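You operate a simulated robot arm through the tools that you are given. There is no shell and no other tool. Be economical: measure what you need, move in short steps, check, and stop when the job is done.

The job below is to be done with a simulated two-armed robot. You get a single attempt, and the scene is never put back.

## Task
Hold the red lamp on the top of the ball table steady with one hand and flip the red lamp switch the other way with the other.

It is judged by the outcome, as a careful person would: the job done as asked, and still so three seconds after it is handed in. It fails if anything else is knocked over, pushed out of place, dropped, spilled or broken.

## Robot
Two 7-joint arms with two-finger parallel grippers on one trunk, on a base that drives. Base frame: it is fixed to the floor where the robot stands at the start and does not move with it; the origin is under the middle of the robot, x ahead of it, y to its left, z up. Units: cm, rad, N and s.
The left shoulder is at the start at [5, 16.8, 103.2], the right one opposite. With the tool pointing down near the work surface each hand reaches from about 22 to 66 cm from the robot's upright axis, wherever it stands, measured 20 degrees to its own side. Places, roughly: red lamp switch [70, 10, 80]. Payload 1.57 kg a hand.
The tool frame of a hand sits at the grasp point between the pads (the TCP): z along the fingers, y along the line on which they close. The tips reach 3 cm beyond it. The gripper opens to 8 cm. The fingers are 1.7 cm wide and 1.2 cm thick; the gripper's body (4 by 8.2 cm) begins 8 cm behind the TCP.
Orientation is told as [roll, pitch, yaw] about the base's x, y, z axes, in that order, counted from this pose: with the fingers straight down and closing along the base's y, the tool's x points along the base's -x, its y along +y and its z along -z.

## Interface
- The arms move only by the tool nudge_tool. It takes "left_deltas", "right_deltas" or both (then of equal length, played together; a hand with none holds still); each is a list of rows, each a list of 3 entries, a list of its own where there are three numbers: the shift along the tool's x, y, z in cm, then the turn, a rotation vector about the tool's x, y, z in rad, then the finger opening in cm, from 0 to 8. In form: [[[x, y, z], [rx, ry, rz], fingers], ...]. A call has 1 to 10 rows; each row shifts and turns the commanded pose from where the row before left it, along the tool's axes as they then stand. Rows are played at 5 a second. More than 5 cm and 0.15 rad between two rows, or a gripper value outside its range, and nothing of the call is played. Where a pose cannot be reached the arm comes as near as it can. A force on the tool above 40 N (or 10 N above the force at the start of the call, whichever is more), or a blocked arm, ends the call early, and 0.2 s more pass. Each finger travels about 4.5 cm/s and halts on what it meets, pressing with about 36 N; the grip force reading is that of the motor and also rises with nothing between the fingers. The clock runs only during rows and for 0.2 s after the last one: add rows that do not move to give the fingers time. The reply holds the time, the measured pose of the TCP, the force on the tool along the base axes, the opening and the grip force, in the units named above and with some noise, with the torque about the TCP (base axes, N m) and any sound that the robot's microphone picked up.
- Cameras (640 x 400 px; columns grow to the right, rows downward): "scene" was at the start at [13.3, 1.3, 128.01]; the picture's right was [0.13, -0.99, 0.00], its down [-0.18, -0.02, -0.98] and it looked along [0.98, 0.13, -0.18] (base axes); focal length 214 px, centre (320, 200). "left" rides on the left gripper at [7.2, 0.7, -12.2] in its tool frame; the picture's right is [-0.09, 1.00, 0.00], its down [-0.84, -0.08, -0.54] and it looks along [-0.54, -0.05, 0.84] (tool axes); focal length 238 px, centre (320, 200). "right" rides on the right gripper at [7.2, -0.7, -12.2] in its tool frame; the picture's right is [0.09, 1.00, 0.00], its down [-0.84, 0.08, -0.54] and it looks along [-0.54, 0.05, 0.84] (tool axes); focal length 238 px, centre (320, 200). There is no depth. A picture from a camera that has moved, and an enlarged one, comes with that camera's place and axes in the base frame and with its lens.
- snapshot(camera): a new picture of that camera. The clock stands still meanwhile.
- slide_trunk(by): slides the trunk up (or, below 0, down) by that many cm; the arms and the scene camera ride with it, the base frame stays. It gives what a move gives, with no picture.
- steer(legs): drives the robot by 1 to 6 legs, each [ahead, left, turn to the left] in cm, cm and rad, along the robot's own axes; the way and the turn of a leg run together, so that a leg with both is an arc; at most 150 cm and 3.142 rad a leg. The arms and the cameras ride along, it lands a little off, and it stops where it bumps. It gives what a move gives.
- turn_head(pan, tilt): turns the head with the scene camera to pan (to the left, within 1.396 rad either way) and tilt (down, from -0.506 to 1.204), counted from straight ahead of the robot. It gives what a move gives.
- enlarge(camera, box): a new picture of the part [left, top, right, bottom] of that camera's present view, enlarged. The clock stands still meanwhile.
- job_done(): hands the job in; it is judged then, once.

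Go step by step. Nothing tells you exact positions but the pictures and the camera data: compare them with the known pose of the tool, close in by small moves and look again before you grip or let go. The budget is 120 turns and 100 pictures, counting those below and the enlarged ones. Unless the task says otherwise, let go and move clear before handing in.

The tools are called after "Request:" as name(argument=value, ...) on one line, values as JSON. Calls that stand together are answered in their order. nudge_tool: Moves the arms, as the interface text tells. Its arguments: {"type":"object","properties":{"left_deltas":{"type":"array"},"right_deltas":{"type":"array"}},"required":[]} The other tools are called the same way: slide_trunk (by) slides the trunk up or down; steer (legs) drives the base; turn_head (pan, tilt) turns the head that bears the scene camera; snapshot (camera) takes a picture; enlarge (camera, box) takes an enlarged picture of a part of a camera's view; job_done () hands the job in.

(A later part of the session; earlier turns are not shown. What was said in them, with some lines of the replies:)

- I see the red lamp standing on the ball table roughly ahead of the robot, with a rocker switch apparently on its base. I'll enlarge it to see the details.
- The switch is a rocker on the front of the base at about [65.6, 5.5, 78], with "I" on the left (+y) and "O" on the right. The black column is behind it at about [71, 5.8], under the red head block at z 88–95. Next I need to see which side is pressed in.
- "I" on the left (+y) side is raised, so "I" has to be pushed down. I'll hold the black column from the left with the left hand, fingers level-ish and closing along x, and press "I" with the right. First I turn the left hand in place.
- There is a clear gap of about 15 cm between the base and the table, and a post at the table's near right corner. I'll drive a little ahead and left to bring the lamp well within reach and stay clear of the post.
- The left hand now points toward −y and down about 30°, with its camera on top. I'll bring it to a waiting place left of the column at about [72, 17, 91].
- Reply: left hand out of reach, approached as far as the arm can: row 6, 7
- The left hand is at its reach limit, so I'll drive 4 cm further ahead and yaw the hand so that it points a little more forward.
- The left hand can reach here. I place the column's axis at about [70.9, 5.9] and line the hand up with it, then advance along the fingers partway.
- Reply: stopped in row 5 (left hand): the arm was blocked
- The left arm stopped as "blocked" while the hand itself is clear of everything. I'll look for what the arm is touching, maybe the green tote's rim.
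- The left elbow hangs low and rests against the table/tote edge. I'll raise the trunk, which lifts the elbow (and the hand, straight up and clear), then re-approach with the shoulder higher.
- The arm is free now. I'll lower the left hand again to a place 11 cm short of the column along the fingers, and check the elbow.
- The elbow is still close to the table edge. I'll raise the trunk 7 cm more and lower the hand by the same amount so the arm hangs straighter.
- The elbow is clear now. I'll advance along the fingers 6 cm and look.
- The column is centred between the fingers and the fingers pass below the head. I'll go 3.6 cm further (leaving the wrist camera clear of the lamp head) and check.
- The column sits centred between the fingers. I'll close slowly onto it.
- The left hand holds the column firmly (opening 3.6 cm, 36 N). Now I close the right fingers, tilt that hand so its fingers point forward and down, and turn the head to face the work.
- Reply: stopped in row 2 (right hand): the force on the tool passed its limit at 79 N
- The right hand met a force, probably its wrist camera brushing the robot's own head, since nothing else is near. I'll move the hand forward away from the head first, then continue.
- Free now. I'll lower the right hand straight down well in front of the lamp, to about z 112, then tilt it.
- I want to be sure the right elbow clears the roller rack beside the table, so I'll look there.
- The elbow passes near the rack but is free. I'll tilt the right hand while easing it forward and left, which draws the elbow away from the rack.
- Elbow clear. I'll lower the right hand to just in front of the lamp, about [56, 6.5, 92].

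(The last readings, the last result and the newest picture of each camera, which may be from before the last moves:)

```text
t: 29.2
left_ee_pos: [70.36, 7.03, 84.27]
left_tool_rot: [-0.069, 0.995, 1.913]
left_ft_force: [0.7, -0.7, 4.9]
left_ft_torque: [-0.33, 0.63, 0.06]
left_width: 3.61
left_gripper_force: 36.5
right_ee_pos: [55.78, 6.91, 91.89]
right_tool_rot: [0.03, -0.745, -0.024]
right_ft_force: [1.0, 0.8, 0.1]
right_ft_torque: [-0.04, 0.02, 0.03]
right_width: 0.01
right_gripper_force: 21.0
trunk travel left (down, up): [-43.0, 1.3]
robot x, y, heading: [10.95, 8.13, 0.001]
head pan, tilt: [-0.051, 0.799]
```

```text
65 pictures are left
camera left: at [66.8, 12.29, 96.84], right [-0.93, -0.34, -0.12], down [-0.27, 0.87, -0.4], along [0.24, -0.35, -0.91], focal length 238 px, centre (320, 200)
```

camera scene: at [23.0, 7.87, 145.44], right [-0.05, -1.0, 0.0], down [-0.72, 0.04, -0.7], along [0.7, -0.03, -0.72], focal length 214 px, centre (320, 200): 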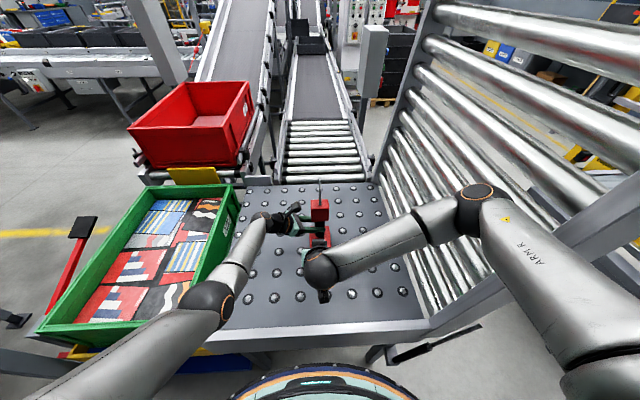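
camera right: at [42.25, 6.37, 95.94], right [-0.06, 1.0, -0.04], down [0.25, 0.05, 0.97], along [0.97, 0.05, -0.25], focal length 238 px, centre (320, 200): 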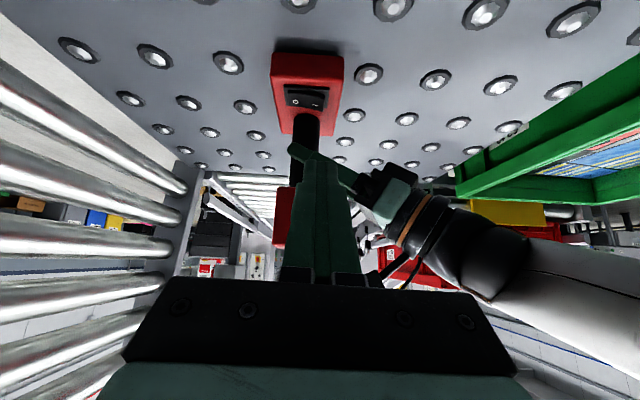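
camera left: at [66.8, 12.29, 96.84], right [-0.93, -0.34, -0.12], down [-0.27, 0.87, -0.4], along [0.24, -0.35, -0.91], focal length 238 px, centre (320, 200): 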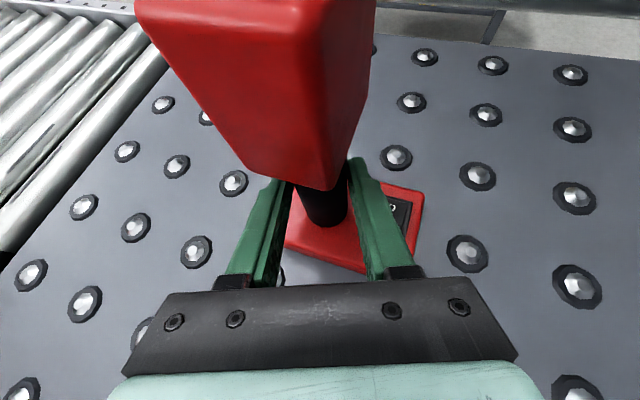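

The right camera sees the switch well from here. I'll enlarge it to fix the target.

Request:
enlarge(camera="right", box=[272, 70, 352, 120])

Request:
enlarge(camera="scene", box=[290, 215, 354, 255])

```text
8.00 times, centred on (312, 95) of right
camera zoom: at [42.25, 6.37, 95.94], right [-0.06, 1.0, -0.04], down [0.25, 0.05, 0.97], along [0.97, 0.05, -0.25], focal length 1907 px, centre (384, 1040)
```

zoom: 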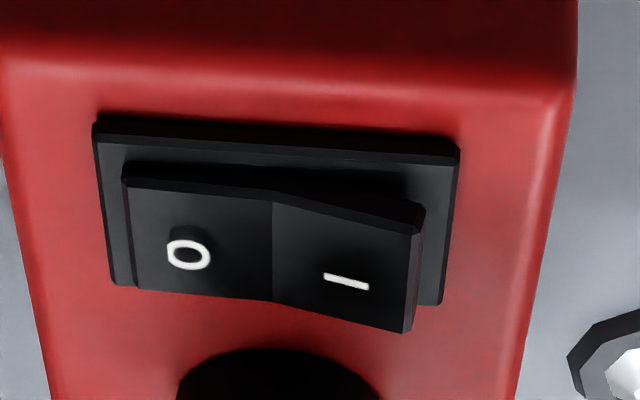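

```text
10.00 times, centred on (322, 235) of scene
camera zoom: at [23.0, 7.87, 145.44], right [-0.05, -1.0, 0.0], down [-0.72, 0.04, -0.7], along [0.7, -0.03, -0.72], focal length 2145 px, centre (300, -150)
```

zoom: 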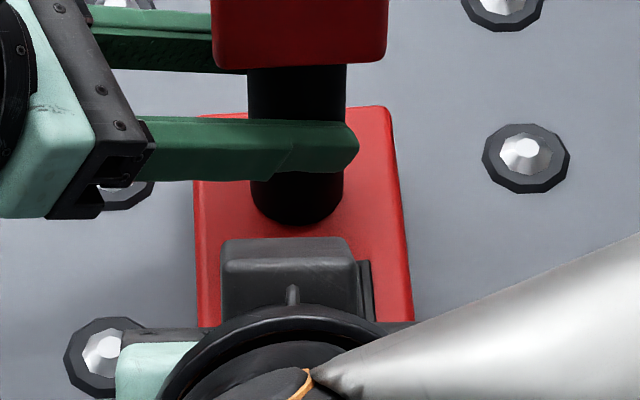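

The "I" half is centred at about [66.1, 6.7, 78.5], with its raised edge at y ≈ 7.6. I'll bring the right fingertips to a few cm above it.

Request:
nudge_tool(right_deltas=[[[-0.45, 0.05, 2.77], [0, 0, 0], 0], [[-0.45, 0.05, 2.77], [0, 0, 0], 0], [[-0.45, 0.05, 2.77], [0, 0, 0], 0], [[-0.45, 0.05, 2.77], [0, 0, 0], 0], [[0, 0, 0], [0, 0, 0], 0]])

Request:
snapshot(camera="right")

Request:
snapshot(camera="left")

Request:
enlarge(camera="scene", box=[274, 190, 370, 260])

```text
t: 30.4
left_ee_pos: [70.45, 6.97, 84.17]
left_tool_rot: [-0.07, 0.995, 1.912]
left_ft_force: [0.9, -0.6, 5.9]
left_ft_torque: [-0.31, 0.56, 0.0]
left_width: 3.56
left_gripper_force: 36.2
right_ee_pos: [64.77, 7.21, 84.89]
right_tool_rot: [0.031, -0.743, -0.026]
right_ft_force: [-0.9, 0.3, -0.9]
right_ft_torque: [0.0, 0.03, 0.0]
right_width: 0.04
right_gripper_force: 20.9
trunk travel left (down, up): [-43.0, 1.3]
robot x, y, heading: [11.14, 8.41, -0.0]
head pan, tilt: [-0.051, 0.799]
```

```text
62 pictures are left
camera right: at [51.18, 6.67, 89.03], right [-0.07, 1.0, -0.04], down [0.25, 0.05, 0.97], along [0.97, 0.05, -0.25], focal length 238 px, centre (320, 200)
```

right: 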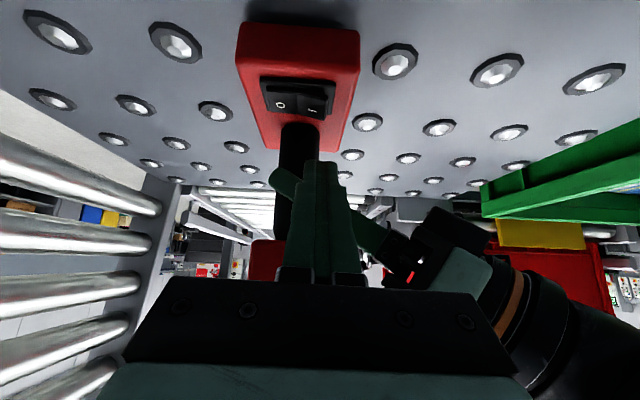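

```text
61 pictures are left
camera left: at [66.83, 12.31, 96.84], right [-0.93, -0.34, -0.12], down [-0.27, 0.87, -0.4], along [0.24, -0.34, -0.91], focal length 238 px, centre (320, 200)
```

left: 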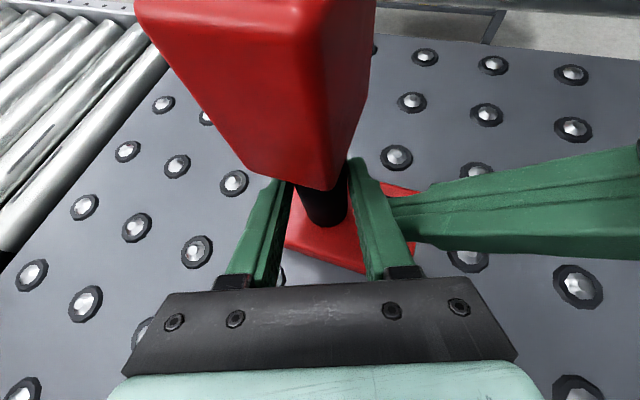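

```text
5.71 times, centred on (322, 225) of scene
camera zoom: at [23.02, 7.88, 145.43], right [-0.05, -1.0, 0.0], down [-0.72, 0.03, -0.7], along [0.7, -0.03, -0.72], focal length 1226 px, centre (309, 57)
```

zoom: 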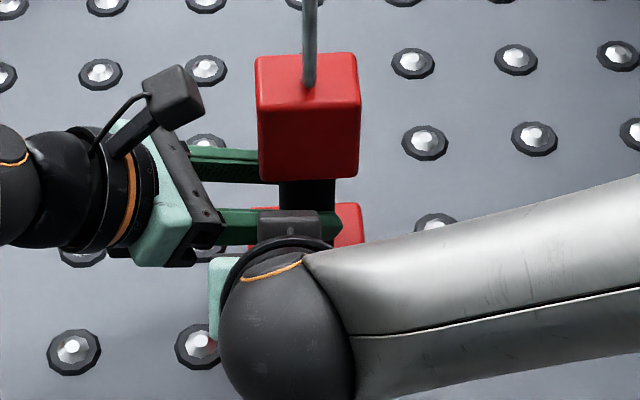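

Aligned: fingertips just above the "I" half and clear of the left finger. I'll descend straight down in small steps until touch.

Request:
nudge_tool(right_deltas=[[[0.97, 0, 0.46], [0, 0, 0], 0], [[0.68, 0, 0.73], [0, 0, 0], 0], [[0.34, 0, 0.37], [0, 0, 0], 0], [[0.2, 0, 0.22], [0, 0, 0], 0], [[0, 0, 0], [0, 0, 0], 0]])

Request:
enlarge(camera="right", box=[220, 10, 380, 210])

```text
t: 31.6
left_ee_pos: [70.43, 6.87, 84.24]
left_tool_rot: [-0.071, 0.996, 1.915]
left_ft_force: [-0.2, 0.9, 5.0]
left_ft_torque: [-0.34, 0.66, 0.01]
left_width: 3.58
left_gripper_force: 36.1
right_ee_pos: [64.41, 7.44, 82.14]
right_tool_rot: [0.032, -0.746, -0.024]
right_ft_force: [-0.9, -0.4, 0.4]
right_ft_torque: [0.03, 0.01, -0.01]
right_width: 0.0
right_gripper_force: 21.5
trunk travel left (down, up): [-43.0, 1.3]
robot x, y, heading: [11.05, 8.15, 0.005]
head pan, tilt: [-0.051, 0.799]
```

```text
2.00 times, centred on (300, 110) of right
camera zoom: at [50.77, 6.84, 86.24], right [-0.06, 1.0, -0.04], down [0.25, 0.05, 0.97], along [0.97, 0.05, -0.25], focal length 477 px, centre (360, 380)
```

zoom: 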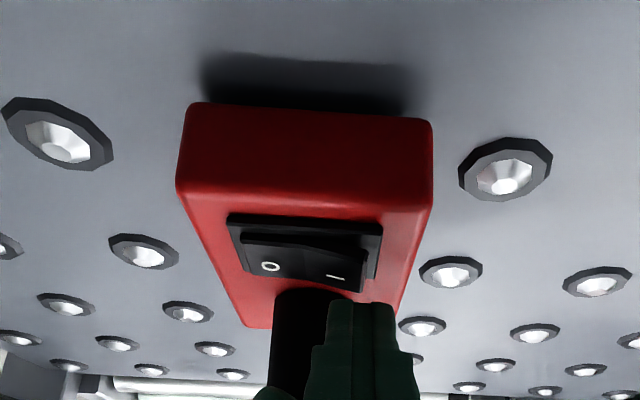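

Tip is about 0.7 cm above the rocker and slightly outboard; I'll shift it 0.5 cm inward and press down in small steps, watching the force.

Request:
nudge_tool(right_deltas=[[[0, -0.5, 0], [0, 0, 0], 0], [[0.27, 0, 0.29], [0, 0, 0], 0], [[0.2, 0, 0.22], [0, 0, 0], 0], [[0.2, 0, 0.22], [0, 0, 0], 0], [[0, 0, 0], [0, 0, 0], 0]])

Request:
enlarge(camera="right", box=[240, 50, 380, 190])

```text
t: 32.8
left_ee_pos: [70.42, 6.98, 84.23]
left_tool_rot: [-0.069, 0.994, 1.915]
left_ft_force: [-0.1, -0.6, 4.3]
left_ft_torque: [-0.4, 0.61, 0.03]
left_width: 3.54
left_gripper_force: 35.7
right_ee_pos: [64.3, 6.89, 81.35]
right_tool_rot: [0.032, -0.746, -0.024]
right_ft_force: [0.0, 0.3, 0.1]
right_ft_torque: [0.04, -0.02, 0.02]
right_width: 0.02
right_gripper_force: 21.5
trunk travel left (down, up): [-43.0, 1.3]
robot x, y, heading: [10.81, 8.11, 0.004]
head pan, tilt: [-0.051, 0.799]
heard: click
```

```text
2.86 times, centred on (310, 120) of right
camera zoom: at [50.75, 6.47, 85.24], right [-0.06, 1.0, -0.04], down [0.25, 0.05, 0.97], along [0.97, 0.05, -0.25], focal length 681 px, centre (349, 429)
```

zoom: 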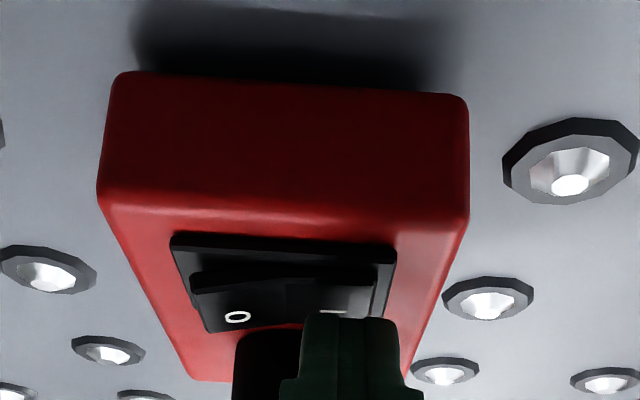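

A click was heard and the "O" half now looks raised. I'll lift the right hand straight up and back, then check the switch.

Request:
nudge_tool(right_deltas=[[[-0.68, 0, -0.73], [0, 0, 0], 0], [[-1.37, 0, -1.46], [0, 0, 0], 0], [[0.45, 0, -2.77], [0, 0, 0], 0], [[0.45, 0, -2.77], [0, 0, 0], 0], [[0.45, 0, -2.77], [0, 0, 0], 0], [[0.45, 0, -2.77], [0, 0, 0], 0], [[0, 0, 0], [0, 0, 0], 0]])

Request:
enlarge(camera="right", box=[262, 60, 362, 140])

```text
t: 34.4
left_ee_pos: [70.41, 7.01, 84.22]
left_tool_rot: [-0.071, 0.996, 1.916]
left_ft_force: [0.1, 0.1, 4.6]
left_ft_torque: [-0.32, 0.69, 0.02]
left_width: 3.6
left_gripper_force: 36.0
right_ee_pos: [55.36, 6.71, 91.15]
right_tool_rot: [0.031, -0.745, -0.023]
right_ft_force: [0.5, -0.4, 0.0]
right_ft_torque: [-0.02, 0.01, -0.01]
right_width: 0.01
right_gripper_force: 21.0
trunk travel left (down, up): [-43.0, 1.3]
robot x, y, heading: [10.93, 8.31, 0.003]
head pan, tilt: [-0.051, 0.799]
```

```text
5.00 times, centred on (312, 100) of right
camera zoom: at [41.79, 6.2, 95.27], right [-0.06, 1.0, -0.04], down [0.25, 0.05, 0.97], along [0.97, 0.05, -0.25], focal length 1192 px, centre (360, 700)
```

zoom: 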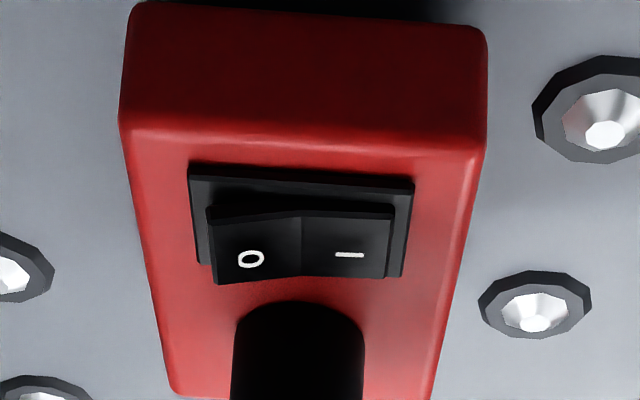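

The rocker is now flipped ("I" down, "O" up). I'll open the left hand slowly, while the right hand waits clear.

Request:
nudge_tool(left_deltas=[[[0, 0, 0], [0, 0, 0], 4.2], [[0, 0, 0], [0, 0, 0], 5], [[0, 0, 0], [0, 0, 0], 6], [[0, 0, 0], [0, 0, 0], 7], [[0, 0, 0], [0, 0, 0], 8], [[0, 0, 0], [0, 0, 0], 8]])

Request:
snapshot(camera="left")

```text
t: 35.8
left_ee_pos: [70.42, 6.99, 84.2]
left_tool_rot: [-0.07, 0.993, 1.915]
left_ft_force: [0.3, 0.0, 0.3]
left_ft_torque: [0.01, 0.0, 0.02]
left_width: 8.01
left_gripper_force: 0.0
right_ee_pos: [55.38, 6.63, 91.17]
right_tool_rot: [0.033, -0.746, -0.025]
right_ft_force: [0.3, -0.1, -0.1]
right_ft_torque: [0.01, -0.02, -0.04]
right_width: 0.0
right_gripper_force: 21.4
trunk travel left (down, up): [-43.0, 1.3]
robot x, y, heading: [10.86, 7.77, 0.003]
head pan, tilt: [-0.051, 0.799]
```

```text
56 pictures are left
camera left: at [66.83, 12.29, 96.81], right [-0.93, -0.34, -0.12], down [-0.27, 0.87, -0.4], along [0.24, -0.35, -0.91], focal length 238 px, centre (320, 200)
```

left: 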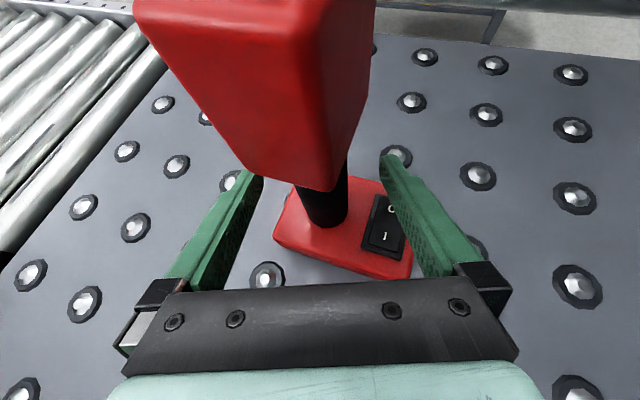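

The lamp stands on its own, upright. I'll withdraw the left hand straight back along its fingers, then raise the right hand away.

Request:
nudge_tool(left_deltas=[[[0, 0, -2], [0, 0, 0], 8], [[0, 0, -3], [0, 0, 0], 8], [[0, 0, -3], [0, 0, 0], 8], [[0, 0, -3], [0, 0, 0], 8], [[0, 0, 0], [0, 0, 0], 8]])

Request:
nudge_tool(right_deltas=[[[-2.48, 0, -3.16], [0, 0, 0], 0], [[-2.48, 0, -3.16], [0, 0, 0], 0], [[-2.48, 0, -3.16], [0, 0, 0], 0], [[-2.48, 0, -3.16], [0, 0, 0], 0], [[0, 0, 0], [0, 0, 0], 0]])

Request:
snapshot(camera="scene")

Request:
snapshot(camera="left")

```text
t: 37.0
left_ee_pos: [66.46, 15.43, 90.22]
left_tool_rot: [-0.068, 0.996, 1.914]
left_ft_force: [0.0, -0.1, -1.1]
left_ft_torque: [0.0, 0.02, 0.01]
left_width: 8.01
left_gripper_force: 0.1
right_ee_pos: [55.45, 6.71, 91.19]
right_tool_rot: [0.033, -0.744, -0.024]
right_ft_force: [0.1, 0.9, 0.3]
right_ft_torque: [-0.02, 0.04, 0.06]
right_width: 0.0
right_gripper_force: 21.0
trunk travel left (down, up): [-43.0, 1.3]
robot x, y, heading: [10.96, 8.22, 0.002]
head pan, tilt: [-0.051, 0.799]
```

```text
t: 38.2
left_ee_pos: [66.52, 15.4, 90.24]
left_tool_rot: [-0.07, 0.993, 1.914]
left_ft_force: [0.6, 0.0, -0.2]
left_ft_torque: [0.01, 0.04, 0.01]
left_width: 8.0
left_gripper_force: 0.1
right_ee_pos: [54.14, 6.29, 107.09]
right_tool_rot: [0.031, -0.744, -0.025]
right_ft_force: [-0.7, 0.5, -0.3]
right_ft_torque: [-0.01, 0.0, -0.01]
right_width: 0.0
right_gripper_force: 21.2
trunk travel left (down, up): [-43.0, 1.3]
robot x, y, heading: [10.83, 8.36, 0.002]
head pan, tilt: [-0.051, 0.799]
```

```text
55 pictures are left
camera scene: at [23.06, 7.88, 145.43], right [-0.05, -1.0, 0.0], down [-0.72, 0.03, -0.7], along [0.7, -0.03, -0.72], focal length 214 px, centre (320, 200)
```

scene: 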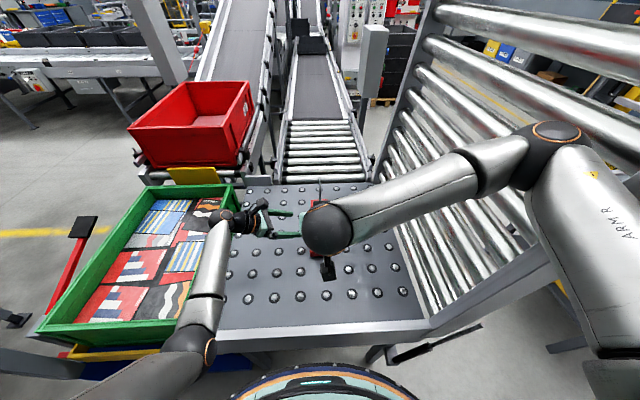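

```text
54 pictures are left
camera left: at [62.96, 20.77, 102.77], right [-0.93, -0.34, -0.12], down [-0.27, 0.87, -0.4], along [0.24, -0.34, -0.91], focal length 238 px, centre (320, 200)
```

left: 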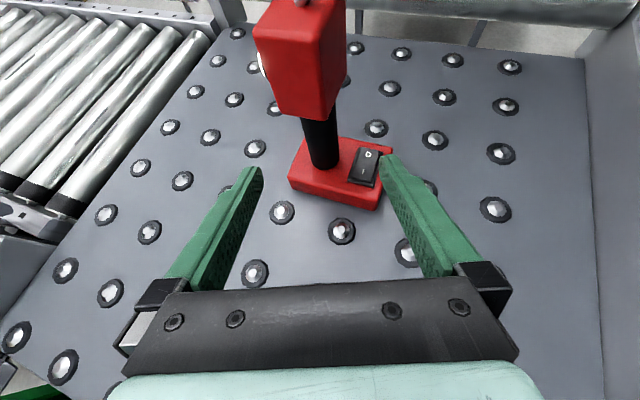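

The switch is flipped, the lamp stands upright in place, and both hands are clear and still, so I hand the job in.

Request:
job_done()

```text
The job is handed in.
```

The lamp switch is flipped: "I" is now pressed down and "O" is raised, confirmed by a click and a close-up picture. I held the column with the left hand while the right hand pressed; both hands are now clear and the lamp is upright.

Two contacts happened on the way. The left elbow touched the table or tote edge once, and the right wrist met a force of about 79 N, probably against the robot's own head. Later pictures show the tote apparently in its place and nothing knocked over. The lamp itself may have shifted by up to about a centimetre when I gripped it.
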